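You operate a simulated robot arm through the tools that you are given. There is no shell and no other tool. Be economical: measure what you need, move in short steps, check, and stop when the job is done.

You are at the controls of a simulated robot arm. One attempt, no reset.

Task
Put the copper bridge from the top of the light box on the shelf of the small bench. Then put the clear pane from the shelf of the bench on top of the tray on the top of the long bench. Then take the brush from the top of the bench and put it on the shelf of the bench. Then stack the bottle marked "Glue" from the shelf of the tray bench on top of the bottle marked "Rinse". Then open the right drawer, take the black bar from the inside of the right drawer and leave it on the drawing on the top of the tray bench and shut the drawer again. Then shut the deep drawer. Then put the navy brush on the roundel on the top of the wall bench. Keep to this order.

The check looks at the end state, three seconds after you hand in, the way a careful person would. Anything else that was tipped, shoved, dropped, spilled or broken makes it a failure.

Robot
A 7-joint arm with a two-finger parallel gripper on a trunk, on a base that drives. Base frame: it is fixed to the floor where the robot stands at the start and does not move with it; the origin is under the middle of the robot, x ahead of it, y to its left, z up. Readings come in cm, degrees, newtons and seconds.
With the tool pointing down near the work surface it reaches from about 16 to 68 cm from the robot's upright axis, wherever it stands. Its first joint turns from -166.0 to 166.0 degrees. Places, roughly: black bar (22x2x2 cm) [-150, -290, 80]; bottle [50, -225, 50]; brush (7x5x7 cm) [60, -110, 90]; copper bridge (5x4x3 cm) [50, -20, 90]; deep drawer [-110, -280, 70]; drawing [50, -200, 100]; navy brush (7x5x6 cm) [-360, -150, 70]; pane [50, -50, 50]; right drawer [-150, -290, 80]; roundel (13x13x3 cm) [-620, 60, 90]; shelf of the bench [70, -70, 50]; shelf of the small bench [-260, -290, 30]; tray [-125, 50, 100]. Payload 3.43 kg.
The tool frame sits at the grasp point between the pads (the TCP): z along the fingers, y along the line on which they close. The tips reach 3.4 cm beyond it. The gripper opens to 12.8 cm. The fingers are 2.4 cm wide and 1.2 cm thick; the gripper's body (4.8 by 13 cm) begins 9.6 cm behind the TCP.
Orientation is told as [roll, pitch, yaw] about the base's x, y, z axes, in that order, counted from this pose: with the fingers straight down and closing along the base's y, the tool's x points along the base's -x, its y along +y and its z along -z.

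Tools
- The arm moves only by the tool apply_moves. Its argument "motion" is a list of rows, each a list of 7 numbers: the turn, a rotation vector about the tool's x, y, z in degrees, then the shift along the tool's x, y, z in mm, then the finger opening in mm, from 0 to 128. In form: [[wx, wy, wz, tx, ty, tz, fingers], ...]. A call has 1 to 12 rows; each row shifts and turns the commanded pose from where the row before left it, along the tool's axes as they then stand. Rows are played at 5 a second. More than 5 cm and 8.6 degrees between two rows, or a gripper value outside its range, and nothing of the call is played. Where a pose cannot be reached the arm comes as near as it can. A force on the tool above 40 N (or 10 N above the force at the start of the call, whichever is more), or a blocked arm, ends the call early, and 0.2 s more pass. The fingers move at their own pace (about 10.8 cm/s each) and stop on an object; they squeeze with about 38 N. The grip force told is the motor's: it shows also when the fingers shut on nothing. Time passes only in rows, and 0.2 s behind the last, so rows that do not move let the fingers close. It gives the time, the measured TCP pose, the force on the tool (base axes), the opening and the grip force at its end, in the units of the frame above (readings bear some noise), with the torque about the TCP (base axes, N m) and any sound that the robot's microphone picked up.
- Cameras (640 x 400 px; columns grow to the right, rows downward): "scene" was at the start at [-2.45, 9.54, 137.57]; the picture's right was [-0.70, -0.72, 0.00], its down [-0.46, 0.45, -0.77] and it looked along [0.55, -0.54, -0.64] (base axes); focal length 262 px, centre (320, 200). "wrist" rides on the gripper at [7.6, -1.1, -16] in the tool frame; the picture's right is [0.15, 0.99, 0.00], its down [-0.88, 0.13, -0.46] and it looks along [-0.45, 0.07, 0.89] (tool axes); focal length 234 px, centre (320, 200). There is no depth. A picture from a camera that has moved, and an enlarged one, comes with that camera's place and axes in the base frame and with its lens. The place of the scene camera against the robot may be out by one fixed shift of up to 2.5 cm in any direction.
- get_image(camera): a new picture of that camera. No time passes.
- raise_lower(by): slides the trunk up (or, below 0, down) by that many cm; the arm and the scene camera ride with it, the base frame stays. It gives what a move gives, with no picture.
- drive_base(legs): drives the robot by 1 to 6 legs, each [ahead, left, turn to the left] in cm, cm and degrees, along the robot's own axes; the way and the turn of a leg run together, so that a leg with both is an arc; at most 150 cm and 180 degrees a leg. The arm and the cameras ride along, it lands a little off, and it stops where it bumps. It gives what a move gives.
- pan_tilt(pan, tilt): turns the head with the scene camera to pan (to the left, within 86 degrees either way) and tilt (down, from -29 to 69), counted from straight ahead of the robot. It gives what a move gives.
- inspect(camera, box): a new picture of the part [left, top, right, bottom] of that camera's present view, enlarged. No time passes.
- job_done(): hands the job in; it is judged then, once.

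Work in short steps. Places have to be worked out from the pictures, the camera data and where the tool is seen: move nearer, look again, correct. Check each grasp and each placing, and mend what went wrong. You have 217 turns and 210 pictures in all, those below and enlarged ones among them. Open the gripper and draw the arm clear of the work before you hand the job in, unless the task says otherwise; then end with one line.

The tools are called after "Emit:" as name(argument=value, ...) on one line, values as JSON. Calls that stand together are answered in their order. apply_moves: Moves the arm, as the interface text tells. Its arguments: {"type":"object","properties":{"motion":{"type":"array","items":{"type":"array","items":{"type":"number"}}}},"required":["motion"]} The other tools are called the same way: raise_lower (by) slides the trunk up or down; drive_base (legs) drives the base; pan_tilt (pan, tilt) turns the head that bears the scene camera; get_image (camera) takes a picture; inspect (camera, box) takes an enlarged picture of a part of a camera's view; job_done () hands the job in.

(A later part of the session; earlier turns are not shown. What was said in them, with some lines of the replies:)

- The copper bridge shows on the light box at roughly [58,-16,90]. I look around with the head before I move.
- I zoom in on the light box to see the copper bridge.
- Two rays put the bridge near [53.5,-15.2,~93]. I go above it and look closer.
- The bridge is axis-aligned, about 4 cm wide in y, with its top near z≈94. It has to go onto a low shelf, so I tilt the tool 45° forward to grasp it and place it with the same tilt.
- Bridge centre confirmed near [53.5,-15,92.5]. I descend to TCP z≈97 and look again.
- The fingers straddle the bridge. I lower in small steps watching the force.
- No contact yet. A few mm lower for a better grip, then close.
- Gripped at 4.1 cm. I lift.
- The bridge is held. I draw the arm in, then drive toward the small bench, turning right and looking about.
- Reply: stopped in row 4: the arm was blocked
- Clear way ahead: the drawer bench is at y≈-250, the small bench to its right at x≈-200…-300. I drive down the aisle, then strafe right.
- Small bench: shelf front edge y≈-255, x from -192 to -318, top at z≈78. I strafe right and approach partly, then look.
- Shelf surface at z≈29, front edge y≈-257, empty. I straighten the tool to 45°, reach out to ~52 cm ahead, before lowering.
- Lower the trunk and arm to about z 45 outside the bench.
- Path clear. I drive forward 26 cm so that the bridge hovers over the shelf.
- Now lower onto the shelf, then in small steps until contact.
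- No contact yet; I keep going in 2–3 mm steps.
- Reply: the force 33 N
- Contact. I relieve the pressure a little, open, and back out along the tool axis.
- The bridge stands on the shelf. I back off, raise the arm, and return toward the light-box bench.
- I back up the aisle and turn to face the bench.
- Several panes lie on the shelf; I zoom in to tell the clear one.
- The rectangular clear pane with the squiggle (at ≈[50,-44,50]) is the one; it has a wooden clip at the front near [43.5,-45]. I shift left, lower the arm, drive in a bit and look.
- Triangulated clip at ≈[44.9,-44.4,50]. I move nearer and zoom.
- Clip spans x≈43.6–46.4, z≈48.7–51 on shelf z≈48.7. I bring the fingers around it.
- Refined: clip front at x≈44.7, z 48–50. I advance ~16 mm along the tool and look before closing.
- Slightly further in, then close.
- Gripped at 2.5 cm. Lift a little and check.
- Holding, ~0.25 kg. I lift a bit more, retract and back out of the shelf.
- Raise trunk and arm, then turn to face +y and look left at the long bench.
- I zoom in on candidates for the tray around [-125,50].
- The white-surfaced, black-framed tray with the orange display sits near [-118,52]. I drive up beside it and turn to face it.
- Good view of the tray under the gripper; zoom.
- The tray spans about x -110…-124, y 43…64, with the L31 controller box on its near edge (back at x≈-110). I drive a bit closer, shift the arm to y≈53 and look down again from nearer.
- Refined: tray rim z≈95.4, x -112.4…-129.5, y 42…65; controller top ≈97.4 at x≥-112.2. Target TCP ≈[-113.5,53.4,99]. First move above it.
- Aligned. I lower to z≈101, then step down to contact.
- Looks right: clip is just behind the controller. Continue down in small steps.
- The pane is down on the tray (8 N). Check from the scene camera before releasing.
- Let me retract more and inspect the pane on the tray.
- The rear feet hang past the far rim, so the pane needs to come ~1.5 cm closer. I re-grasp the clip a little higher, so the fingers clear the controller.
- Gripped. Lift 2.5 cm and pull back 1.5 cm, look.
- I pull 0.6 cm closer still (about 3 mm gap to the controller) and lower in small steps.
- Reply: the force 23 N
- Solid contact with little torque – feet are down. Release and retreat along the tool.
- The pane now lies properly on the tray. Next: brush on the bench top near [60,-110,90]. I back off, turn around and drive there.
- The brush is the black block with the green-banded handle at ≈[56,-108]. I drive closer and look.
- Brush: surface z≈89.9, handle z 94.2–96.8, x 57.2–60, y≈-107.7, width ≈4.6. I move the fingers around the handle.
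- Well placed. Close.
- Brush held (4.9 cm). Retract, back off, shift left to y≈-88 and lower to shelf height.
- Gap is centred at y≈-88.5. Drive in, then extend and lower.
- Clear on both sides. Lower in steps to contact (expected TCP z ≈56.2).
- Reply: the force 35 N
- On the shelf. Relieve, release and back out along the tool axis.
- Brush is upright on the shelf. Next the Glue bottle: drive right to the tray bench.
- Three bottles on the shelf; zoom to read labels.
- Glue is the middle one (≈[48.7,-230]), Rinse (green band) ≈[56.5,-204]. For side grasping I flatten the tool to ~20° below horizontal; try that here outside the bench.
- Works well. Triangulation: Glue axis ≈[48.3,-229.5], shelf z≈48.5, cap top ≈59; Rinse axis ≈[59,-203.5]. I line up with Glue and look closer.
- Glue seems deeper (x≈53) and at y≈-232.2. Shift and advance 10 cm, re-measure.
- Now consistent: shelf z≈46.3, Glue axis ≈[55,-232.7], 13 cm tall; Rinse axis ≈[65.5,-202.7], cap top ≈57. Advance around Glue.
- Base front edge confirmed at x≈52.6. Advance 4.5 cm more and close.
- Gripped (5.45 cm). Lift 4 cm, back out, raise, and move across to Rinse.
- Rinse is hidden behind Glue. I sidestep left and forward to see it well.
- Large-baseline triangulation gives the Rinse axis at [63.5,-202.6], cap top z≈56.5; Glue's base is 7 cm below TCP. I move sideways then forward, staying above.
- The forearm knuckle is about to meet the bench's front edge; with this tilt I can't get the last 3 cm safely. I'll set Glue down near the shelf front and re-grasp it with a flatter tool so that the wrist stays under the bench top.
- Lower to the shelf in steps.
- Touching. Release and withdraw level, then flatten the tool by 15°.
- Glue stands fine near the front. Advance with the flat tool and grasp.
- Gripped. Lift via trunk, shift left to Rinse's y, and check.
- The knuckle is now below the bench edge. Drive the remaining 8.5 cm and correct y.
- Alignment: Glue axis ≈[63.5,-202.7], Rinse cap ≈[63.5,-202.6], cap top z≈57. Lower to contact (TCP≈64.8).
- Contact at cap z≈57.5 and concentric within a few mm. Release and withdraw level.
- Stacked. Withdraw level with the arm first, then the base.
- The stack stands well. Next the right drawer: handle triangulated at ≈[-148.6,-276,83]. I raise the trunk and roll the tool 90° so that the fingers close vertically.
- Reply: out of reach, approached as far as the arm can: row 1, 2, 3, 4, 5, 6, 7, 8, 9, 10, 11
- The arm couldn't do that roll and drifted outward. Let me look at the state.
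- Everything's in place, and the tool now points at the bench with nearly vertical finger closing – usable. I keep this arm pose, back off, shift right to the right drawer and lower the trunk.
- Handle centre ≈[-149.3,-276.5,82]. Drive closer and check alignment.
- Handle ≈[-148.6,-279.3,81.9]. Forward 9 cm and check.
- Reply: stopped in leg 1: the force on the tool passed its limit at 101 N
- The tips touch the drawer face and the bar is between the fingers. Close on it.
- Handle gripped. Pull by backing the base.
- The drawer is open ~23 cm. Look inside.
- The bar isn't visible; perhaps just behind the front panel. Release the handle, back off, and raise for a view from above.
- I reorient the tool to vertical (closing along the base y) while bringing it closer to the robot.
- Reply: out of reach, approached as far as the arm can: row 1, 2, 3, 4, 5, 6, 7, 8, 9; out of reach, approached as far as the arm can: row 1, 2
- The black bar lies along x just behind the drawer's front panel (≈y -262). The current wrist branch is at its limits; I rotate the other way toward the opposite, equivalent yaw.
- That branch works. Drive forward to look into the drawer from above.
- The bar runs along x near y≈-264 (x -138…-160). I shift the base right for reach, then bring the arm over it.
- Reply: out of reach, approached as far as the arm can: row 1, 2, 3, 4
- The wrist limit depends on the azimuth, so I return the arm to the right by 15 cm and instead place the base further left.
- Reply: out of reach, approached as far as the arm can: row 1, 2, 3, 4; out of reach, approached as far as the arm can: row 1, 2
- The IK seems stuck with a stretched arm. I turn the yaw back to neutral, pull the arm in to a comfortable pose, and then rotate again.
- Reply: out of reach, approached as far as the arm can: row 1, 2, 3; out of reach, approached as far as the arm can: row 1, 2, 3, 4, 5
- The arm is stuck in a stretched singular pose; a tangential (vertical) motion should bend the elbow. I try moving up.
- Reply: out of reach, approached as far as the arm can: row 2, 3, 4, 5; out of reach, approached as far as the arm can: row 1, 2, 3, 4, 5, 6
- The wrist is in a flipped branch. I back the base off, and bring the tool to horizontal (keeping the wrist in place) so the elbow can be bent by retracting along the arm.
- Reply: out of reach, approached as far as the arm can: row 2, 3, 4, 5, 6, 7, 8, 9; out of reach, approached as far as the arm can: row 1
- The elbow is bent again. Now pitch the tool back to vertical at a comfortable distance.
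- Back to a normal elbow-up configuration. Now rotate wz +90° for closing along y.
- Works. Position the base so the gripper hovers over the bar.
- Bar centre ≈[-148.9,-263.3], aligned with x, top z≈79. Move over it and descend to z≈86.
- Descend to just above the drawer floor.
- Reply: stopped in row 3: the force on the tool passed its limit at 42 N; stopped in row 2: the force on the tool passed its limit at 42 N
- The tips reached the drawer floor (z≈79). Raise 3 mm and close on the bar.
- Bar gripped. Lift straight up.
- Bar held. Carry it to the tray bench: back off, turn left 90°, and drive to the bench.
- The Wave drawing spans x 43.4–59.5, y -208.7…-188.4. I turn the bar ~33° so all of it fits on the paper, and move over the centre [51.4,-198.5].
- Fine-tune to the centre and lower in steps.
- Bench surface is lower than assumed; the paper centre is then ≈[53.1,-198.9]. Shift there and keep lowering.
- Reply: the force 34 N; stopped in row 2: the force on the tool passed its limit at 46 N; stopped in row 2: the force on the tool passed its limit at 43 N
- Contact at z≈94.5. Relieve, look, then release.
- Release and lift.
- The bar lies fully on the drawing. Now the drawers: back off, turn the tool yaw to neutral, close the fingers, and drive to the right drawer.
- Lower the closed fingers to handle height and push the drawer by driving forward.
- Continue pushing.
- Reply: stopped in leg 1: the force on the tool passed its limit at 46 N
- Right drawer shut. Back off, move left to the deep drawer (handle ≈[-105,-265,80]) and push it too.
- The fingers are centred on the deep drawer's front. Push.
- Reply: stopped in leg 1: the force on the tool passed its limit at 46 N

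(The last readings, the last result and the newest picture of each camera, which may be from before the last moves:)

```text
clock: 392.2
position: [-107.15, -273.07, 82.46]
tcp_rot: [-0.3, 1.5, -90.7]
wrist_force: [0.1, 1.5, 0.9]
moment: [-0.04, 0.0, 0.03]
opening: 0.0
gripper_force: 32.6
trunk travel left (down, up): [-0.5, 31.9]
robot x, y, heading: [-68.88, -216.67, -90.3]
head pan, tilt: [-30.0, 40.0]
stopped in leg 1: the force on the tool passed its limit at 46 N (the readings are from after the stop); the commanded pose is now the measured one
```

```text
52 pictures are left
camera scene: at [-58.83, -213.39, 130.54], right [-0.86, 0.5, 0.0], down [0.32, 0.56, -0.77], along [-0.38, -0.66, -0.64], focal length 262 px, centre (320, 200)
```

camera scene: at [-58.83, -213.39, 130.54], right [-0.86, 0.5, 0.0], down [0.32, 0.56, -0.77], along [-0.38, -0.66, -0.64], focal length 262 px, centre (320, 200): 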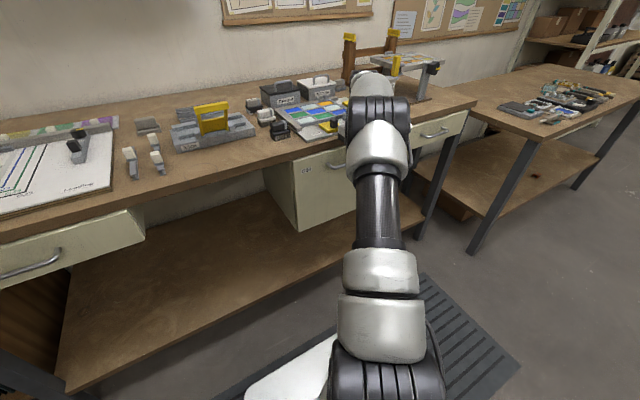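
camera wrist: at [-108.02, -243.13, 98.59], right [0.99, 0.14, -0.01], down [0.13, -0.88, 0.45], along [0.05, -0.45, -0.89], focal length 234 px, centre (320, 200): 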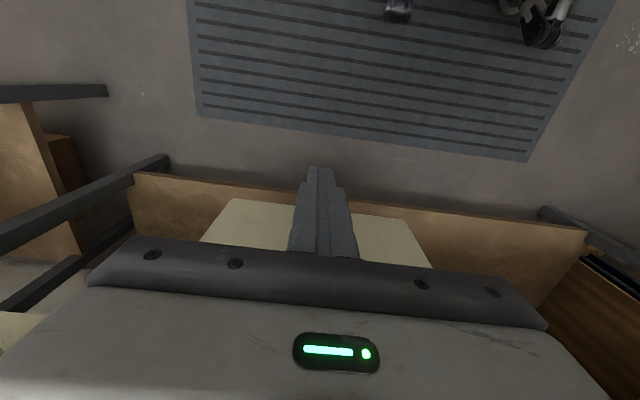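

Both drawers are shut. Back off, verify, and head toward the navy brush ≈[-360,-150].

Emit:
drive_base(legs=[[-45, 0, 0]])

Emit:
raise_lower(by=15)

Emit:
inspect(camera="scene", box=[180, 60, 500, 260])

Emit:
drive_base(legs=[[0, 0, -90]])

Emit:
pan_tilt(pan=10, tilt=25)

Emit:
get_image(camera="scene")

```text
clock: 394.9
position: [-107.02, -228.93, 82.35]
tcp_rot: [-0.3, 1.4, -90.5]
wrist_force: [0.4, -0.1, -0.2]
moment: [0.01, -0.02, 0.01]
opening: 0.02
gripper_force: 32.9
trunk travel left (down, up): [-0.5, 31.9]
robot x, y, heading: [-68.88, -172.16, -90.1]
head pan, tilt: [-30.0, 40.0]
```

```text
clock: 396.6
position: [-107.06, -228.82, 97.42]
tcp_rot: [-0.2, 1.5, -90.6]
wrist_force: [-0.4, -0.3, 0.7]
moment: [0.0, 0.01, -0.04]
opening: 0.0
gripper_force: 32.9
trunk travel left (down, up): [-15.5, 16.9]
robot x, y, heading: [-69.26, -172.12, -90.2]
head pan, tilt: [-30.0, 40.0]
```

```text
2.00 times, centred on (340, 160) of scene
camera zoom: at [-58.8, -169.0, 145.54], right [-0.87, 0.5, 0.0], down [0.32, 0.56, -0.77], along [-0.38, -0.66, -0.64], focal length 524 px, centre (280, 280)
```

zoom: 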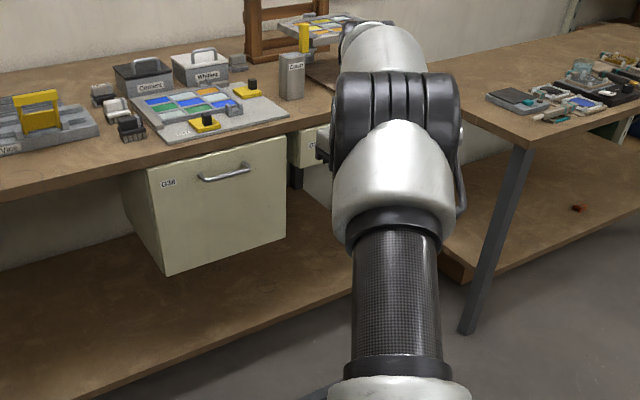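

```text
clock: 400.9
position: [-127.09, -136.22, 97.5]
tcp_rot: [-0.3, 1.4, -178.6]
wrist_force: [0.5, 0.7, 0.0]
moment: [0.0, -0.01, 0.01]
opening: 0.0
gripper_force: 32.9
trunk travel left (down, up): [-15.5, 16.9]
robot x, y, heading: [-69.32, -172.05, -177.7]
head pan, tilt: [-30.0, 40.0]
```

```text
clock: 401.9
position: [-127.07, -136.31, 97.45]
tcp_rot: [-0.3, 1.4, -178.5]
wrist_force: [-1.1, -0.4, 0.5]
moment: [0.01, -0.02, 0.03]
opening: 0.0
gripper_force: 32.7
trunk travel left (down, up): [-15.5, 16.9]
robot x, y, heading: [-69.04, -172.27, -178.2]
head pan, tilt: [10.0, 25.0]
```

```text
50 pictures are left
camera scene: at [-68.04, -186.23, 147.88], right [-0.21, 0.98, 0.0], down [0.41, 0.09, -0.91], along [-0.89, -0.19, -0.42], focal length 262 px, centre (320, 200)
```

scene: 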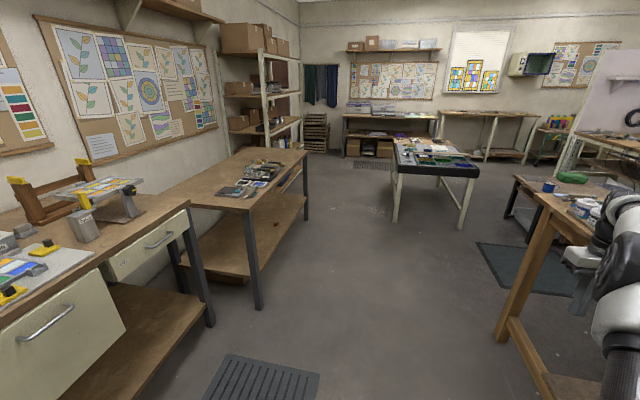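

Ahead is the black-rimmed table carrying the navy brush. Drive down the aisle toward it.

Emit:
drive_base(legs=[[150, 0, -1.5], [14, 0, 0]])

Emit:
pan_tilt(pan=0, tilt=35)

Emit:
get_image(camera="scene")

```text
clock: 410.2
position: [-287.22, -136.67, 97.42]
tcp_rot: [-0.2, 1.4, 179.2]
wrist_force: [0.5, -0.3, 0.4]
moment: [-0.03, 0.02, -0.01]
opening: 0.02
gripper_force: 32.8
trunk travel left (down, up): [-15.5, 16.9]
robot x, y, heading: [-230.69, -174.92, 180.1]
head pan, tilt: [10.0, 25.0]
```

```text
clock: 410.9
position: [-287.35, -136.64, 97.44]
tcp_rot: [-0.3, 1.5, 179.3]
wrist_force: [-0.2, -0.3, 0.5]
moment: [-0.02, -0.01, 0.0]
opening: 0.0
gripper_force: 33.0
trunk travel left (down, up): [-15.5, 16.9]
robot x, y, heading: [-230.65, -174.65, 180.0]
head pan, tilt: [0.0, 35.0]
```

```text
49 pictures are left
camera scene: at [-230.12, -187.34, 146.31], right [0.0, 1.0, 0.0], down [0.57, 0.0, -0.82], along [-0.82, 0.0, -0.57], focal length 262 px, centre (320, 200)
```

scene: 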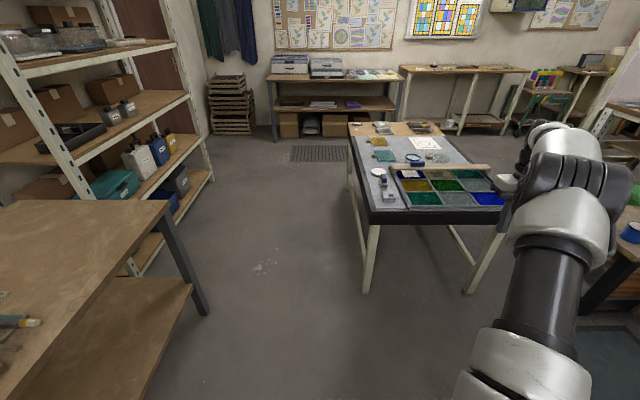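

Emit:
inspect(camera="scene", box=[340, 110, 520, 220])

Emit:
inspect(camera="scene", box=[400, 40, 640, 140])

```text
3.56 times, centred on (430, 165) of scene
camera zoom: at [-230.12, -187.34, 146.31], right [0.0, 1.0, 0.0], down [0.57, 0.0, -0.82], along [-0.82, 0.0, -0.57], focal length 932 px, centre (-71, 324)
```

zoom: 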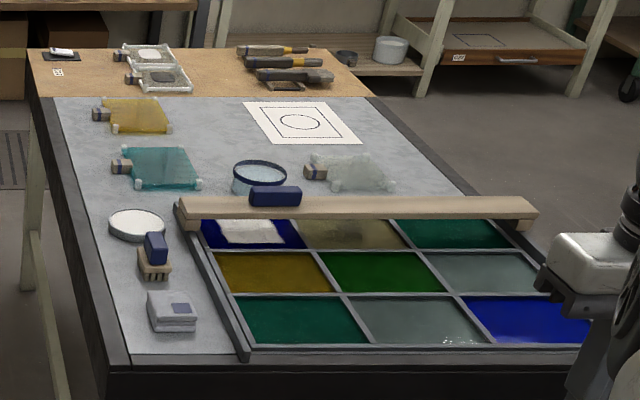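

```text
2.67 times, centred on (520, 90) of scene
camera zoom: at [-230.12, -187.34, 146.31], right [0.0, 1.0, 0.0], down [0.57, 0.0, -0.82], along [-0.82, 0.0, -0.57], focal length 699 px, centre (-213, 493)
```

zoom: 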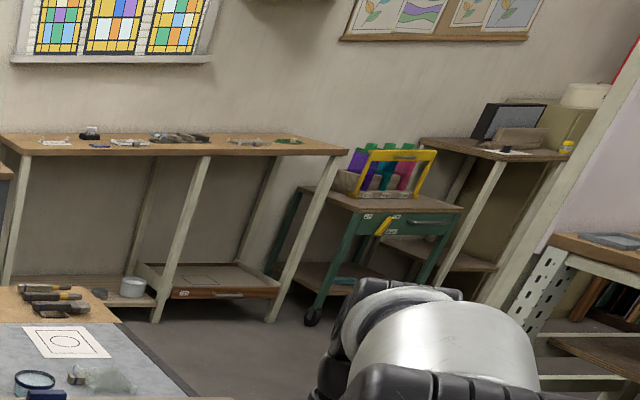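

The navy brush stands on the table at ≈[-354,-152]; I'll reach it from the table's left side. Drive around and face +y.

Emit:
drive_base(legs=[[0, 33, 0], [150, 0, 0], [11, 0, 0], [0, 0, -90]])

Emit:
get_image(camera="wrist")

```text
clock: 426.3
position: [-352.77, -150.06, 97.42]
tcp_rot: [-0.3, 1.4, 90.0]
wrist_force: [-0.5, -0.3, 0.2]
moment: [0.02, 0.02, 0.0]
opening: 0.02
gripper_force: 32.9
trunk travel left (down, up): [-15.5, 16.9]
robot x, y, heading: [-390.36, -207.11, 90.8]
head pan, tilt: [0.0, 35.0]
```

```text
46 pictures are left
camera wrist: at [-351.84, -157.36, 113.58], right [-0.99, -0.15, 0.0], down [-0.13, 0.89, 0.43], along [-0.06, 0.43, -0.9], focal length 234 px, centre (320, 200)
```

wrist: 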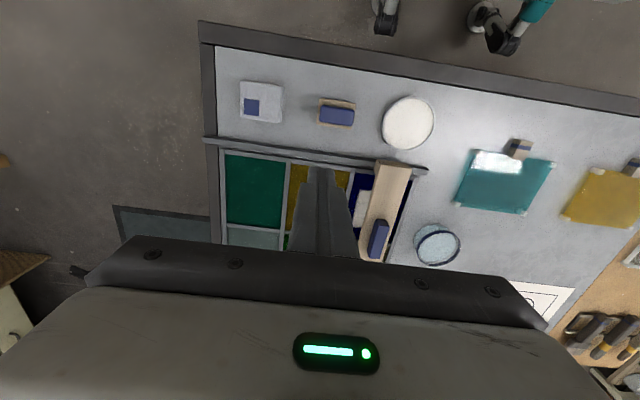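

Brush located at ≈[-354.7,-154.4]; its handle (≈4.9 cm) lies along x, so no rotation needed. Move above, open, and descend partway.

Emit:
apply_moves(motion=[[0, 0, 0, 22, 10, 0, 85], [0, 0, 0, 21, 9, 0, 85], [0, 0, 0, 0, 0, 40, 85], [0, 0, 0, 0, 0, 40, 85], [0, 0, 0, 0, 0, 0, 85]])

Emit:
get_image(camera="wrist")

```text
clock: 427.5
position: [-354.74, -154.64, 89.45]
tcp_rot: [-0.3, 1.3, 90.0]
wrist_force: [-0.1, -0.5, 0.5]
moment: [0.04, 0.01, 0.02]
opening: 8.53
gripper_force: 0.0
trunk travel left (down, up): [-15.5, 16.9]
robot x, y, heading: [-389.98, -207.32, 90.7]
head pan, tilt: [0.0, 35.0]
```

```text
45 pictures are left
camera wrist: at [-353.71, -161.8, 105.62], right [-0.99, -0.15, 0.0], down [-0.13, 0.89, 0.43], along [-0.06, 0.43, -0.9], focal length 234 px, centre (320, 200)
```

wrist: 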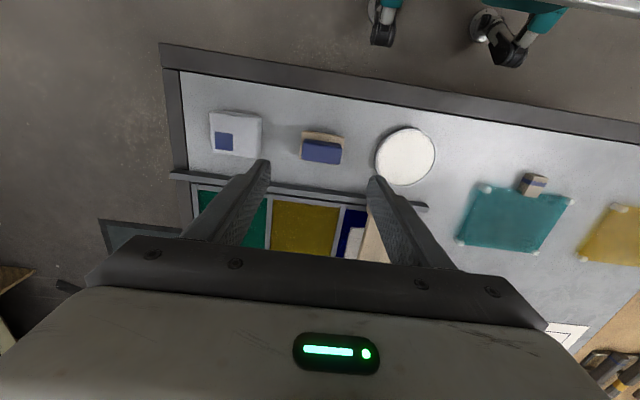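

Handle top z≈74.5, centre [-354.9,-154.1]. Descend to 80 and look closer.

Emit:
apply_moves(motion=[[0, 0, 0, -5, 2, 45, 85], [0, 0, 0, 0, 0, 45, 85], [0, 0, 0, 0, 0, 0, 85]])

Emit:
inspect(camera="wrist", box=[220, 100, 420, 230])

```text
clock: 428.3
position: [-354.89, -154.28, 80.52]
tcp_rot: [-0.4, 1.4, 90.0]
wrist_force: [0.8, 0.0, -0.4]
moment: [-0.02, -0.01, -0.02]
opening: 8.5
gripper_force: 0.1
trunk travel left (down, up): [-15.5, 16.9]
robot x, y, heading: [-390.01, -207.36, 90.5]
head pan, tilt: [0.0, 35.0]
```

```text
3.08 times, centred on (320, 165) of wrist
camera zoom: at [-353.91, -161.44, 96.73], right [-0.99, -0.15, 0.0], down [-0.13, 0.89, 0.43], along [-0.06, 0.43, -0.9], focal length 720 px, centre (320, 308)
```

zoom: 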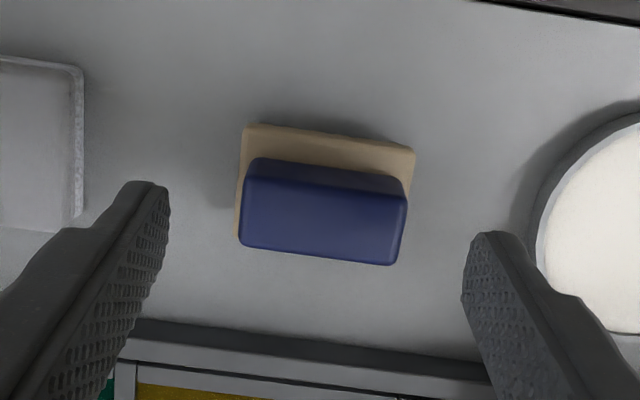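

Emit:
apply_moves(motion=[[0, 0, 0, -3, 1, 28, 75], [0, 0, 0, 0, 0, 27, 75], [0, 0, 0, 0, 0, 0, 75]])

Emit:
apply_moves(motion=[[0, 0, 0, 0, 0, 0, 40], [0, 0, 0, 0, 0, 0, 20], [0, 0, 0, 0, 0, 0, 20], [0, 0, 0, 0, 0, 0, 20]])

Emit:
inspect(camera="wrist", box=[220, 100, 420, 230])

```text
clock: 429.1
position: [-354.98, -154.09, 75.24]
tcp_rot: [-0.3, 1.4, 89.9]
wrist_force: [0.1, 0.4, 0.9]
moment: [0.01, 0.02, 0.01]
opening: 7.48
gripper_force: 0.2
trunk travel left (down, up): [-15.5, 16.9]
robot x, y, heading: [-390.24, -207.47, 90.8]
head pan, tilt: [0.0, 35.0]
```

```text
clock: 430.1
position: [-355.0, -154.07, 75.14]
tcp_rot: [-0.2, 1.4, 90.0]
wrist_force: [0.1, -0.5, -1.4]
moment: [0.0, 0.0, -0.01]
opening: 5.53
gripper_force: 37.8
trunk travel left (down, up): [-15.5, 16.9]
robot x, y, heading: [-390.03, -207.15, 90.6]
head pan, tilt: [0.0, 35.0]
```

```text
3.08 times, centred on (320, 165) of wrist
camera zoom: at [-354.04, -161.35, 91.38], right [-0.99, -0.15, 0.0], down [-0.13, 0.89, 0.43], along [-0.06, 0.43, -0.9], focal length 720 px, centre (320, 308)
```

zoom: 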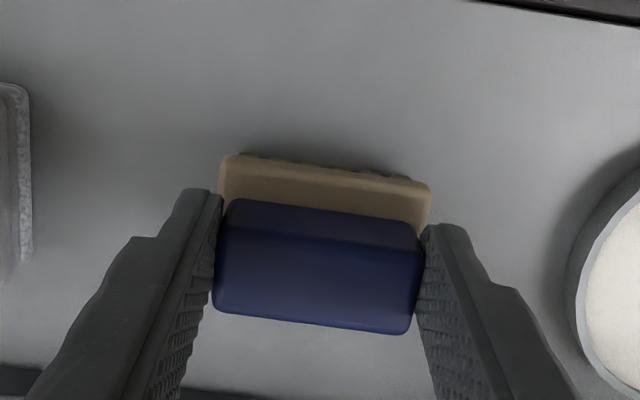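

Gripped at 5.5 cm. Lift and look toward the wall bench for the route.

Emit:
apply_moves(motion=[[0, 0, 0, 0, 0, -20, 20], [0, 0, 0, 0, 0, -45, 20], [0, 0, 0, 0, 0, -45, 20], [0, 0, 0, 0, 0, -45, 20], [0, 0, 0, 0, 0, -45, 20], [0, 0, 0, 0, 0, -45, 20], [0, 0, 0, 0, 0, 0, 20]])

Emit:
raise_lower(by=10)

Emit:
pan_tilt(pan=50, tilt=25)

Emit:
get_image(camera="scene")

Emit:
get_image(camera="wrist")

```text
clock: 431.7
position: [-354.86, -153.56, 99.41]
tcp_rot: [-0.4, 1.4, 90.0]
wrist_force: [0.0, -0.6, 0.0]
moment: [-0.03, -0.01, 0.0]
opening: 5.51
gripper_force: 38.0
trunk travel left (down, up): [-15.5, 16.9]
robot x, y, heading: [-390.49, -207.41, 90.7]
head pan, tilt: [0.0, 35.0]
```

```text
clock: 433.0
position: [-354.79, -153.49, 109.31]
tcp_rot: [-0.3, 1.5, 90.0]
wrist_force: [-0.1, 0.2, -0.9]
moment: [0.02, 0.01, 0.02]
opening: 5.51
gripper_force: 37.5
trunk travel left (down, up): [-25.5, 6.9]
robot x, y, heading: [-390.21, -207.13, 90.6]
head pan, tilt: [0.0, 35.0]
```

```text
clock: 434.2
position: [-354.73, -153.57, 109.55]
tcp_rot: [-0.2, 1.3, 89.9]
wrist_force: [0.4, -0.9, -1.3]
moment: [0.0, 0.0, 0.03]
opening: 5.51
gripper_force: 38.2
trunk travel left (down, up): [-25.5, 6.9]
robot x, y, heading: [-389.89, -207.3, 90.7]
head pan, tilt: [50.0, 25.0]
```

```text
42 pictures are left
camera scene: at [-410.71, -209.09, 157.88], right [0.63, 0.77, 0.0], down [0.33, -0.27, -0.91], along [-0.7, 0.57, -0.42], focal length 262 px, centre (320, 200)
```

scene: 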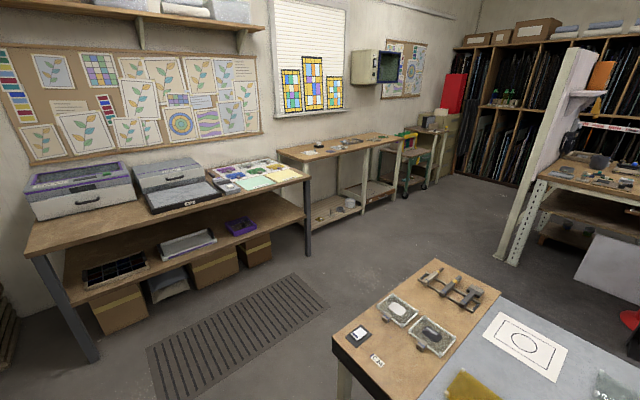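

```text
41 pictures are left
camera wrist: at [-353.85, -160.69, 125.56], right [-0.99, -0.15, 0.0], down [-0.13, 0.89, 0.43], along [-0.06, 0.43, -0.9], focal length 234 px, centre (320, 200)
```

wrist: 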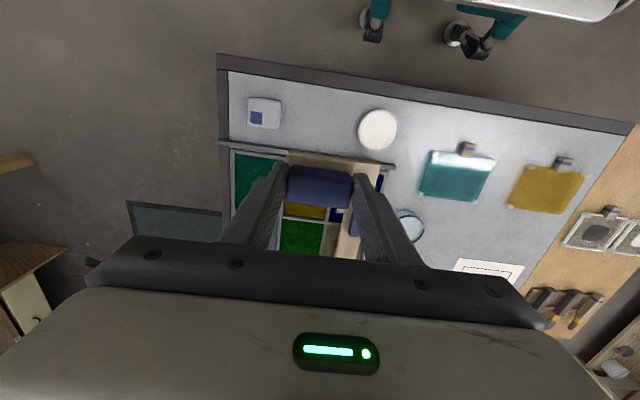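

Emit:
inspect(camera="scene", box=[270, 115, 450, 215])

```text
3.56 times, centred on (360, 165) of scene
camera zoom: at [-410.71, -209.09, 157.88], right [0.63, 0.77, 0.0], down [0.33, -0.27, -0.91], along [-0.7, 0.57, -0.42], focal length 932 px, centre (178, 324)
```

zoom: 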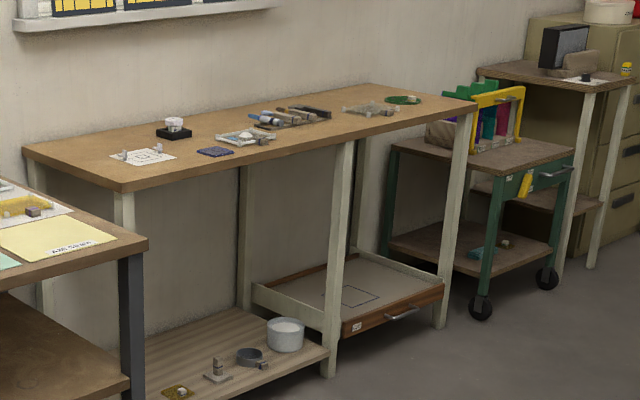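

The roundel is the green disc near the right end of the wall bench, ≈[-616,59]; bench front edge x≈-598. I drive around the table: strafe left, forward, then turn to face the wall bench.

Emit:
drive_base(legs=[[0, 122, -0.7], [150, 0, 0], [0, 0, 90]])

Emit:
pan_tilt(pan=-30, tilt=35)

Emit:
get_image(camera="scene")

```text
clock: 457.0
position: [-560.17, -20.45, 109.41]
tcp_rot: [-0.2, 1.4, 177.4]
wrist_force: [0.2, 0.3, -1.4]
moment: [-0.03, -0.03, 0.01]
opening: 5.51
gripper_force: 38.1
trunk travel left (down, up): [-25.5, 6.9]
robot x, y, heading: [-507.51, -58.36, 178.0]
head pan, tilt: [50.0, 25.0]
```

```text
clock: 458.5
position: [-560.04, -20.56, 109.38]
tcp_rot: [-0.3, 1.4, 177.3]
wrist_force: [0.0, -1.1, -0.4]
moment: [0.01, -0.06, 0.04]
opening: 5.53
gripper_force: 37.9
trunk travel left (down, up): [-25.5, 6.9]
robot x, y, heading: [-507.69, -58.06, 178.2]
head pan, tilt: [-30.0, 35.0]
```

```text
39 pictures are left
camera scene: at [-506.43, -66.47, 156.31], right [0.53, 0.85, 0.0], down [0.49, -0.3, -0.82], along [-0.7, 0.43, -0.57], focal length 262 px, centre (320, 200)
```

scene: 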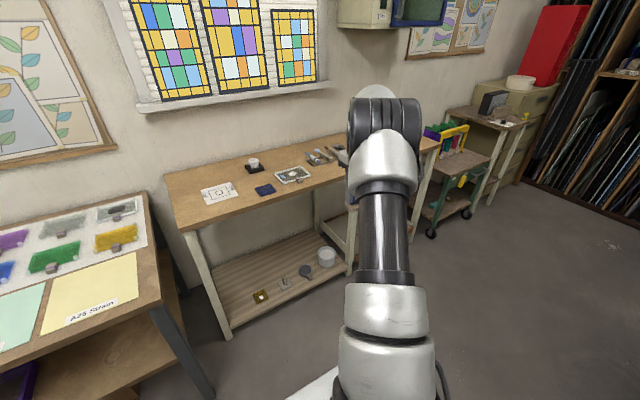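

Strafe right along the bench and look with the wrist camera.

Emit:
drive_base(legs=[[0, -76, 2]])

Emit:
get_image(camera="wrist")

```text
clock: 466.1
position: [-560.27, 52.14, 109.3]
tcp_rot: [-0.2, 1.4, 179.7]
wrist_force: [-0.1, 1.1, -0.9]
moment: [0.02, -0.01, 0.01]
opening: 5.49
gripper_force: 38.2
trunk travel left (down, up): [-25.5, 6.9]
robot x, y, heading: [-506.7, 16.41, -179.4]
head pan, tilt: [-30.0, 35.0]
```

```text
38 pictures are left
camera wrist: at [-553.27, 53.09, 125.55], right [0.14, -0.99, 0.0], down [-0.89, -0.13, 0.43], along [-0.43, -0.06, -0.9], focal length 234 px, centre (320, 200)
```

wrist: 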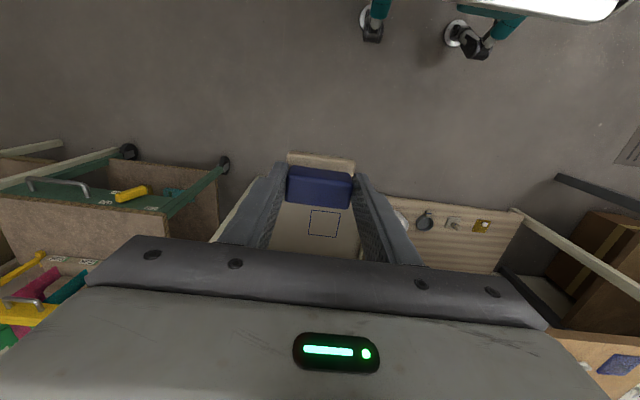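

I strafe a bit further right so that the scene camera sees the roundel past the arm.

Emit:
drive_base(legs=[[8, -22, -0.5]])

Emit:
pan_tilt(pan=-12, tilt=35)

Emit:
get_image(camera="scene")

```text
clock: 468.8
position: [-567.79, 74.68, 109.36]
tcp_rot: [-0.3, 1.4, 179.0]
wrist_force: [-1.0, 0.6, -1.8]
moment: [0.03, -0.03, 0.01]
opening: 5.5
gripper_force: 37.6
trunk travel left (down, up): [-25.5, 6.9]
robot x, y, heading: [-514.46, 38.26, 179.7]
head pan, tilt: [-30.0, 35.0]
```

```text
clock: 469.6
position: [-567.83, 74.69, 109.33]
tcp_rot: [-0.2, 1.5, 178.9]
wrist_force: [0.8, 0.4, -0.2]
moment: [-0.01, 0.0, -0.03]
opening: 5.49
gripper_force: 37.8
trunk travel left (down, up): [-25.5, 6.9]
robot x, y, heading: [-514.79, 38.8, 179.9]
head pan, tilt: [-12.0, 35.0]
```

```text
37 pictures are left
camera scene: at [-513.96, 27.8, 156.31], right [0.21, 0.98, 0.0], down [0.56, -0.12, -0.82], along [-0.8, 0.18, -0.57], focal length 262 px, centre (320, 200)
```

scene: 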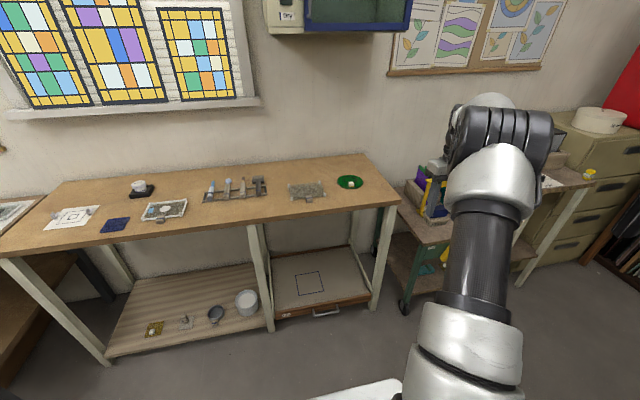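

Emit:
inspect(camera="scene", box=[270, 150, 410, 230])

```text
4.57 times, centred on (340, 190) of scene
camera zoom: at [-513.96, 27.8, 156.31], right [0.21, 0.98, 0.0], down [0.56, -0.12, -0.82], along [-0.8, 0.18, -0.57], focal length 1199 px, centre (229, 246)
```

zoom: 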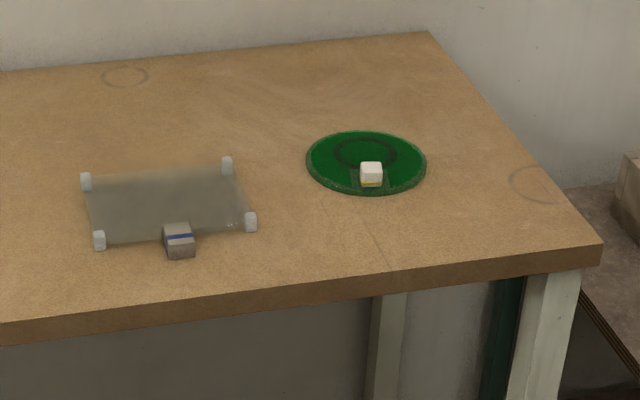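

The roundel has a small knob at its front; the brush should go just behind the knob. Drive forward (gripper high) so that the wrist camera can see the roundel beside the gripper.

Emit:
drive_base(legs=[[40, 0, 0.3]])

Emit:
get_image(camera="wrist")

```text
clock: 472.1
position: [-608.36, 74.5, 109.45]
tcp_rot: [-0.3, 1.4, 179.3]
wrist_force: [0.1, -0.9, -1.1]
moment: [0.02, -0.01, 0.02]
opening: 5.51
gripper_force: 38.5
trunk travel left (down, up): [-25.5, 6.9]
robot x, y, heading: [-554.88, 38.48, -179.9]
head pan, tilt: [-12.0, 35.0]
```

```text
35 pictures are left
camera wrist: at [-601.24, 75.49, 125.55], right [0.13, -0.99, 0.0], down [-0.89, -0.12, 0.43], along [-0.43, -0.06, -0.9], focal length 234 px, centre (320, 200)
```

wrist: 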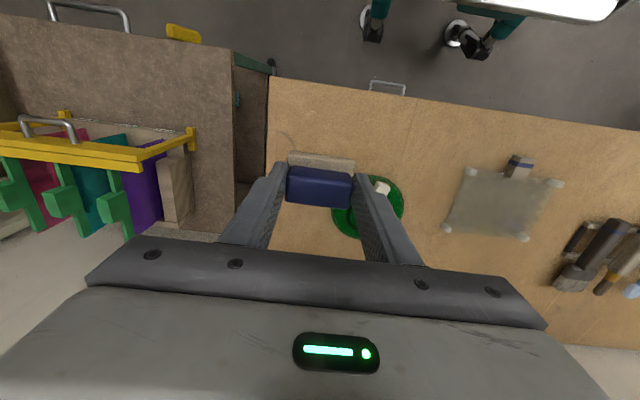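

Roundel visible: centre ≈[-619,64.4] if z≈88.6. Lower 8 cm for a second view to fix the height.

Emit:
apply_moves(motion=[[0, 0, 0, 0, 0, 40, 20], [0, 0, 0, 0, 0, 40, 20], [0, 0, 0, 0, 0, 0, 20]])

Emit:
inspect(camera="wrist", box=[260, 120, 460, 260])

```text
clock: 472.9
position: [-608.09, 74.71, 101.28]
tcp_rot: [-0.4, 1.4, 179.3]
wrist_force: [0.1, -0.7, -0.3]
moment: [0.03, -0.01, -0.01]
opening: 5.52
gripper_force: 38.1
trunk travel left (down, up): [-25.5, 6.9]
robot x, y, heading: [-554.65, 38.51, -180.2]
head pan, tilt: [-12.0, 35.0]
```

```text
2.86 times, centred on (360, 190) of wrist
camera zoom: at [-601.02, 75.64, 117.38], right [0.13, -0.99, 0.0], down [-0.89, -0.12, 0.43], along [-0.43, -0.06, -0.9], focal length 669 px, centre (206, 229)
```

zoom: 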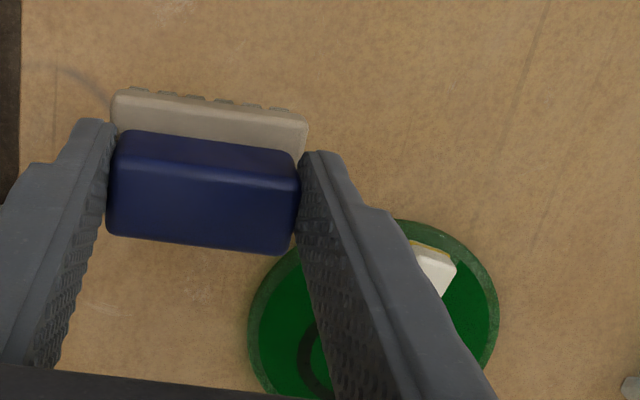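

Roundel centre ≈[-619.8,64.2], knob at ≈[-614.6,63.2]. Target TCP ≈[-619.3,64.3]. Raise a little, edge the base 4 cm forward, and move the arm over.

Emit:
apply_moves(motion=[[0, 0, 0, 0, 0, -48, 20], [0, 0, 0, 0, 0, 0, 20]])

Emit:
drive_base(legs=[[4, 0, 0.3]])

Emit:
apply_moves(motion=[[0, 0, 0, -24, 35, 0, 20], [0, 0, 0, -24, 35, 0, 20], [0, 0, 0, -25, 34, 0, 20], [0, 0, 0, 0, 0, 0, 20]])

Emit:
get_image(camera="wrist")

```text
clock: 473.6
position: [-608.23, 74.46, 106.23]
tcp_rot: [-0.2, 1.5, 179.3]
wrist_force: [-0.1, -0.8, -1.2]
moment: [0.04, 0.02, -0.01]
opening: 5.49
gripper_force: 38.0
trunk travel left (down, up): [-25.5, 6.9]
robot x, y, heading: [-554.97, 38.35, -180.2]
head pan, tilt: [-12.0, 35.0]
```

```text
clock: 474.4
position: [-612.29, 74.2, 106.11]
tcp_rot: [-0.3, 1.4, 179.6]
wrist_force: [0.3, -0.2, -0.8]
moment: [0.01, -0.03, 0.02]
opening: 5.52
gripper_force: 38.2
trunk travel left (down, up): [-25.5, 6.9]
robot x, y, heading: [-559.03, 38.47, -179.6]
head pan, tilt: [-12.0, 35.0]
```

```text
clock: 475.4
position: [-619.7, 63.77, 105.85]
tcp_rot: [-0.3, 1.5, 179.5]
wrist_force: [1.0, 1.1, -0.9]
moment: [0.0, -0.02, 0.0]
opening: 5.48
gripper_force: 38.3
trunk travel left (down, up): [-25.5, 6.9]
robot x, y, heading: [-559.31, 38.91, -179.8]
head pan, tilt: [-12.0, 35.0]
```

```text
33 pictures are left
camera wrist: at [-612.57, 64.81, 121.96], right [0.14, -0.99, 0.0], down [-0.89, -0.13, 0.43], along [-0.43, -0.06, -0.9], focal length 234 px, centre (320, 200)
```

wrist: 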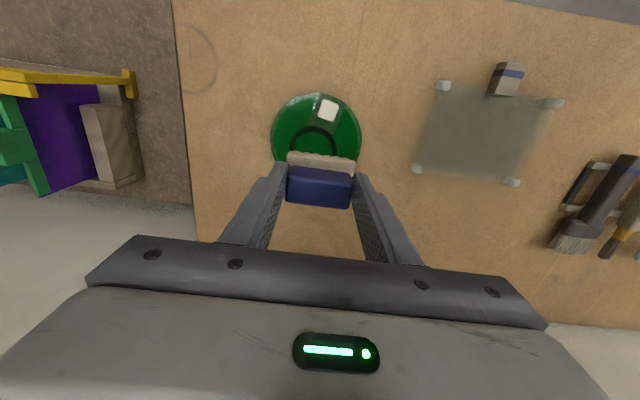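

Well centred now (disc centre ≈[-618.6,64.7], knob rear edge ≈-616). Adjust slightly and lower.

Emit:
apply_moves(motion=[[0, 0, 0, 4, -8, 20, 20], [0, 0, 0, 0, 0, 35, 20], [0, 0, 0, 0, 0, 0, 20]])

Emit:
inspect(camera="wrist", box=[220, 40, 420, 220])

```text
clock: 476.2
position: [-619.11, 64.39, 100.38]
tcp_rot: [-0.3, 1.5, 179.6]
wrist_force: [0.3, 0.0, -0.5]
moment: [0.0, -0.06, 0.01]
opening: 5.51
gripper_force: 38.3
trunk travel left (down, up): [-25.5, 6.9]
robot x, y, heading: [-558.84, 38.66, -179.7]
head pan, tilt: [-12.0, 35.0]
```

```text
2.22 times, centred on (320, 130) of wrist
camera zoom: at [-612.07, 65.44, 116.56], right [0.14, -0.99, 0.0], down [-0.89, -0.13, 0.43], along [-0.43, -0.06, -0.9], focal length 520 px, centre (320, 356)
```

zoom: 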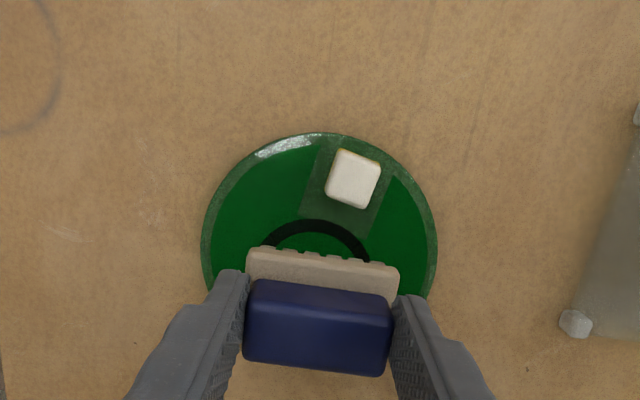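

Aligned. Step down to contact.

Emit:
apply_moves(motion=[[0, 0, 0, 0, -3, 8, 20], [0, 0, 0, 0, 0, 6, 20], [0, 0, 0, 0, 0, 0, 20]])

Emit:
apply_moves(motion=[[0, 0, 0, 0, 0, 4, 20], [0, 0, 0, 0, 0, 0, 20]])

Emit:
apply_moves(motion=[[0, 0, 0, 0, 0, 4, 20], [0, 0, 0, 0, 0, 0, 20]])

Emit:
apply_moves(motion=[[0, 0, 0, 0, 0, 4, 20], [0, 0, 0, 0, 0, 0, 20]])

```text
clock: 477.0
position: [-619.09, 65.0, 99.1]
tcp_rot: [-0.3, 1.4, 179.5]
wrist_force: [0.5, 0.6, -1.4]
moment: [-0.01, 0.01, 0.01]
opening: 5.54
gripper_force: 38.1
trunk travel left (down, up): [-25.5, 6.9]
robot x, y, heading: [-558.62, 38.42, -179.5]
head pan, tilt: [-12.0, 35.0]
```

```text
clock: 477.6
position: [-618.92, 64.86, 98.61]
tcp_rot: [-0.3, 1.5, 179.6]
wrist_force: [-0.5, 0.3, -1.4]
moment: [0.01, -0.01, 0.02]
opening: 5.52
gripper_force: 38.2
trunk travel left (down, up): [-25.5, 6.9]
robot x, y, heading: [-558.84, 38.62, -179.5]
head pan, tilt: [-12.0, 35.0]
```

```text
clock: 478.2
position: [-619.01, 64.92, 98.23]
tcp_rot: [-0.3, 1.5, 179.6]
wrist_force: [1.1, 0.0, -0.6]
moment: [0.02, -0.04, -0.02]
opening: 5.54
gripper_force: 38.1
trunk travel left (down, up): [-25.5, 6.9]
robot x, y, heading: [-558.79, 38.53, -179.8]
head pan, tilt: [-12.0, 35.0]
```

```text
clock: 478.8
position: [-618.98, 64.95, 97.9]
tcp_rot: [-0.2, 1.4, 179.6]
wrist_force: [0.3, 0.0, -0.9]
moment: [0.03, -0.02, 0.02]
opening: 5.54
gripper_force: 38.1
trunk travel left (down, up): [-25.5, 6.9]
robot x, y, heading: [-558.47, 38.48, -179.5]
head pan, tilt: [-12.0, 35.0]
```

Emit:
apply_moves(motion=[[0, 0, 0, -3, 2, 4, 20], [0, 0, 0, 0, 0, 0, 20]])

Emit:
apply_moves(motion=[[0, 0, 0, 0, 0, 4, 20], [0, 0, 0, 0, 0, 0, 20]])

Emit:
apply_moves(motion=[[0, 0, 0, 0, 0, 4, 20], [0, 0, 0, 0, 0, 0, 20]])

Emit:
inspect(camera="wrist", box=[220, 40, 420, 220])

```text
clock: 479.4
position: [-619.4, 64.77, 97.33]
tcp_rot: [-0.3, 1.4, 179.6]
wrist_force: [0.3, 0.4, -0.8]
moment: [-0.01, -0.01, -0.02]
opening: 5.5
gripper_force: 37.8
trunk travel left (down, up): [-25.5, 6.9]
robot x, y, heading: [-559.06, 38.42, -179.6]
head pan, tilt: [-12.0, 35.0]
```

```text
clock: 480.0
position: [-619.3, 64.8, 96.95]
tcp_rot: [-0.3, 1.5, 179.7]
wrist_force: [-0.7, 0.5, -1.5]
moment: [0.02, -0.03, 0.0]
opening: 5.49
gripper_force: 38.1
trunk travel left (down, up): [-25.5, 6.9]
robot x, y, heading: [-558.94, 38.39, -179.7]
head pan, tilt: [-12.0, 35.0]
```

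```text
clock: 480.6
position: [-619.39, 64.75, 96.55]
tcp_rot: [-0.3, 1.5, 179.6]
wrist_force: [-0.8, 0.1, -0.4]
moment: [-0.02, -0.03, 0.02]
opening: 5.5
gripper_force: 38.1
trunk travel left (down, up): [-25.5, 6.9]
robot x, y, heading: [-558.85, 38.83, -179.5]
head pan, tilt: [-12.0, 35.0]
```

```text
2.22 times, centred on (320, 130) of wrist
camera zoom: at [-612.27, 65.75, 112.71], right [0.14, -0.99, 0.0], down [-0.89, -0.13, 0.43], along [-0.43, -0.06, -0.9], focal length 520 px, centre (320, 356)
```

zoom: 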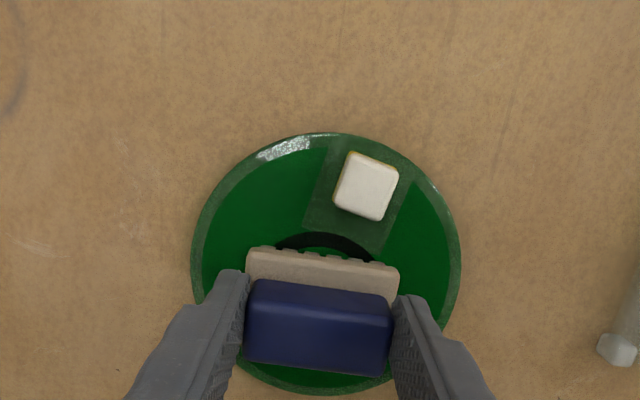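

Emit:
apply_moves(motion=[[0, 0, 0, 0, 0, 5, 20], [0, 0, 0, 0, 0, 0, 20]])

Emit:
apply_moves(motion=[[0, 0, 0, 0, 0, 4, 20], [0, 0, 0, 0, 0, 0, 20]])

Emit:
apply_moves(motion=[[0, 0, 0, 0, 0, 3, 20], [0, 0, 0, 0, 0, 0, 20]])

Emit:
apply_moves(motion=[[0, 0, 0, 0, 0, 3, 20], [0, 0, 0, 0, 0, 0, 20]])

```text
clock: 481.2
position: [-619.37, 64.79, 96.09]
tcp_rot: [-0.3, 1.6, 179.6]
wrist_force: [-0.3, 0.1, -0.1]
moment: [0.02, 0.01, 0.0]
opening: 5.49
gripper_force: 37.3
trunk travel left (down, up): [-25.5, 6.9]
robot x, y, heading: [-559.04, 38.59, -179.6]
head pan, tilt: [-12.0, 35.0]
```

```text
clock: 481.8
position: [-619.28, 64.73, 95.82]
tcp_rot: [-0.4, 1.2, 179.7]
wrist_force: [1.4, -0.8, 15.3]
moment: [-0.55, -0.07, 0.07]
opening: 5.53
gripper_force: 38.0
trunk travel left (down, up): [-25.5, 6.9]
robot x, y, heading: [-559.02, 38.62, -179.7]
head pan, tilt: [-12.0, 35.0]
```

```text
clock: 482.4
position: [-619.33, 64.76, 95.91]
tcp_rot: [-0.5, 1.0, 179.6]
wrist_force: [0.9, -1.2, 32.7]
moment: [-0.23, -0.08, 0.04]
opening: 5.51
gripper_force: 38.1
trunk travel left (down, up): [-25.5, 6.9]
robot x, y, heading: [-558.94, 39.08, -179.9]
head pan, tilt: [-12.0, 35.0]
```

```text
clock: 483.0
position: [-619.42, 64.87, 95.53]
tcp_rot: [-0.5, 1.0, 179.6]
wrist_force: [-2.6, -0.6, 31.7]
moment: [-0.25, 0.22, 0.0]
opening: 5.5
gripper_force: 37.9
trunk travel left (down, up): [-25.5, 6.9]
robot x, y, heading: [-558.87, 38.85, -179.6]
head pan, tilt: [-12.0, 35.0]
```

Firm contact. Relieve the pressure, release, and rise.

Emit:
apply_moves(motion=[[0, 0, 0, 0, 0, -4, 20], [0, 0, 0, 0, 0, 0, 45], [0, 0, 0, 0, 0, 0, 75], [0, 0, 0, 0, 0, -20, 75], [0, 0, 0, 0, 0, -45, 75], [0, 0, 0, 0, 0, -45, 75], [0, 0, 0, 0, 0, 0, 75]])

Emit:
inspect(camera="wrist", box=[220, 40, 420, 220])

```text
clock: 484.6
position: [-619.62, 64.69, 106.61]
tcp_rot: [-0.3, 1.4, 179.7]
wrist_force: [-0.3, -0.7, 0.1]
moment: [0.02, 0.01, 0.02]
opening: 7.51
gripper_force: 0.0
trunk travel left (down, up): [-25.5, 6.9]
robot x, y, heading: [-558.96, 38.87, -179.6]
head pan, tilt: [-12.0, 35.0]
```

```text
2.22 times, centred on (320, 130) of wrist
camera zoom: at [-612.54, 65.64, 122.75], right [0.14, -0.99, 0.0], down [-0.89, -0.13, 0.43], along [-0.43, -0.06, -0.9], focal length 520 px, centre (320, 356)
```

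zoom: 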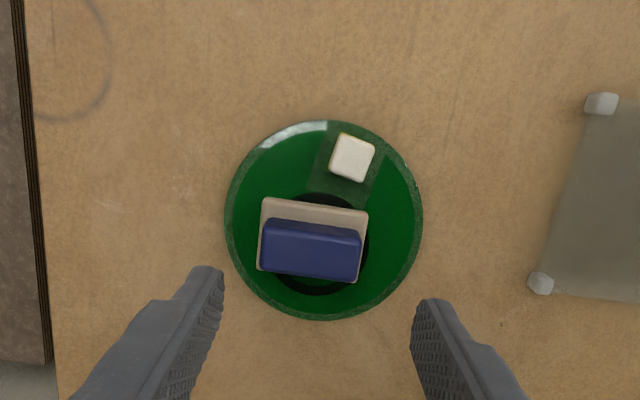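

The navy brush sits on the roundel. I back clear and hand in.

Emit:
drive_base(legs=[[-32, 0, 0]])

Emit:
pan_tilt(pan=-12, tilt=35)

Emit:
inspect(camera="scene", box=[240, 130, 440, 240])

```text
clock: 486.8
position: [-587.0, 65.08, 106.6]
tcp_rot: [-0.4, 1.4, 179.4]
wrist_force: [0.0, 0.0, 0.1]
moment: [-0.03, 0.01, -0.02]
opening: 7.49
gripper_force: 0.1
trunk travel left (down, up): [-25.5, 6.9]
robot x, y, heading: [-526.12, 38.83, -179.9]
head pan, tilt: [-12.0, 35.0]
```

```text
clock: 487.4
position: [-587.15, 64.9, 106.49]
tcp_rot: [-0.4, 1.4, 179.4]
wrist_force: [0.5, -0.1, -0.2]
moment: [-0.03, -0.02, 0.0]
opening: 7.51
gripper_force: 0.1
trunk travel left (down, up): [-25.5, 6.9]
robot x, y, heading: [-526.11, 38.56, -179.9]
head pan, tilt: [-12.0, 35.0]
```

```text
3.20 times, centred on (340, 185) of scene
camera zoom: at [-525.56, 28.01, 156.31], right [0.21, 0.98, 0.0], down [0.56, -0.12, -0.82], along [-0.8, 0.17, -0.57], focal length 839 px, centre (256, 248)
```

zoom: 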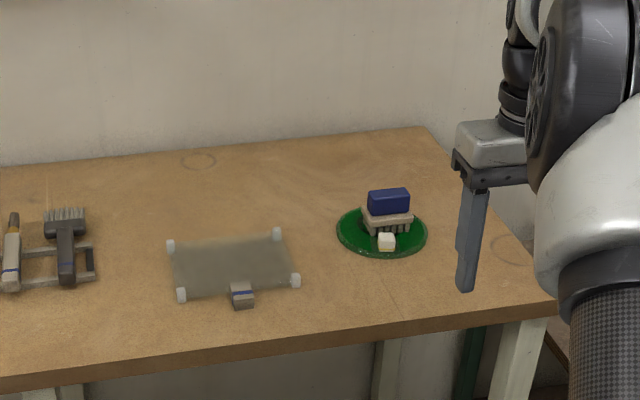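

The brush stands on the roundel and the arm is clear; hand in.

Emit:
job_done()

```text
The job is handed in.
```

All seven steps were done in the given order and the job is handed in: each item was seen in its place and both drawers shut when I did that step, but I did not go back to re-check the earlier ones.
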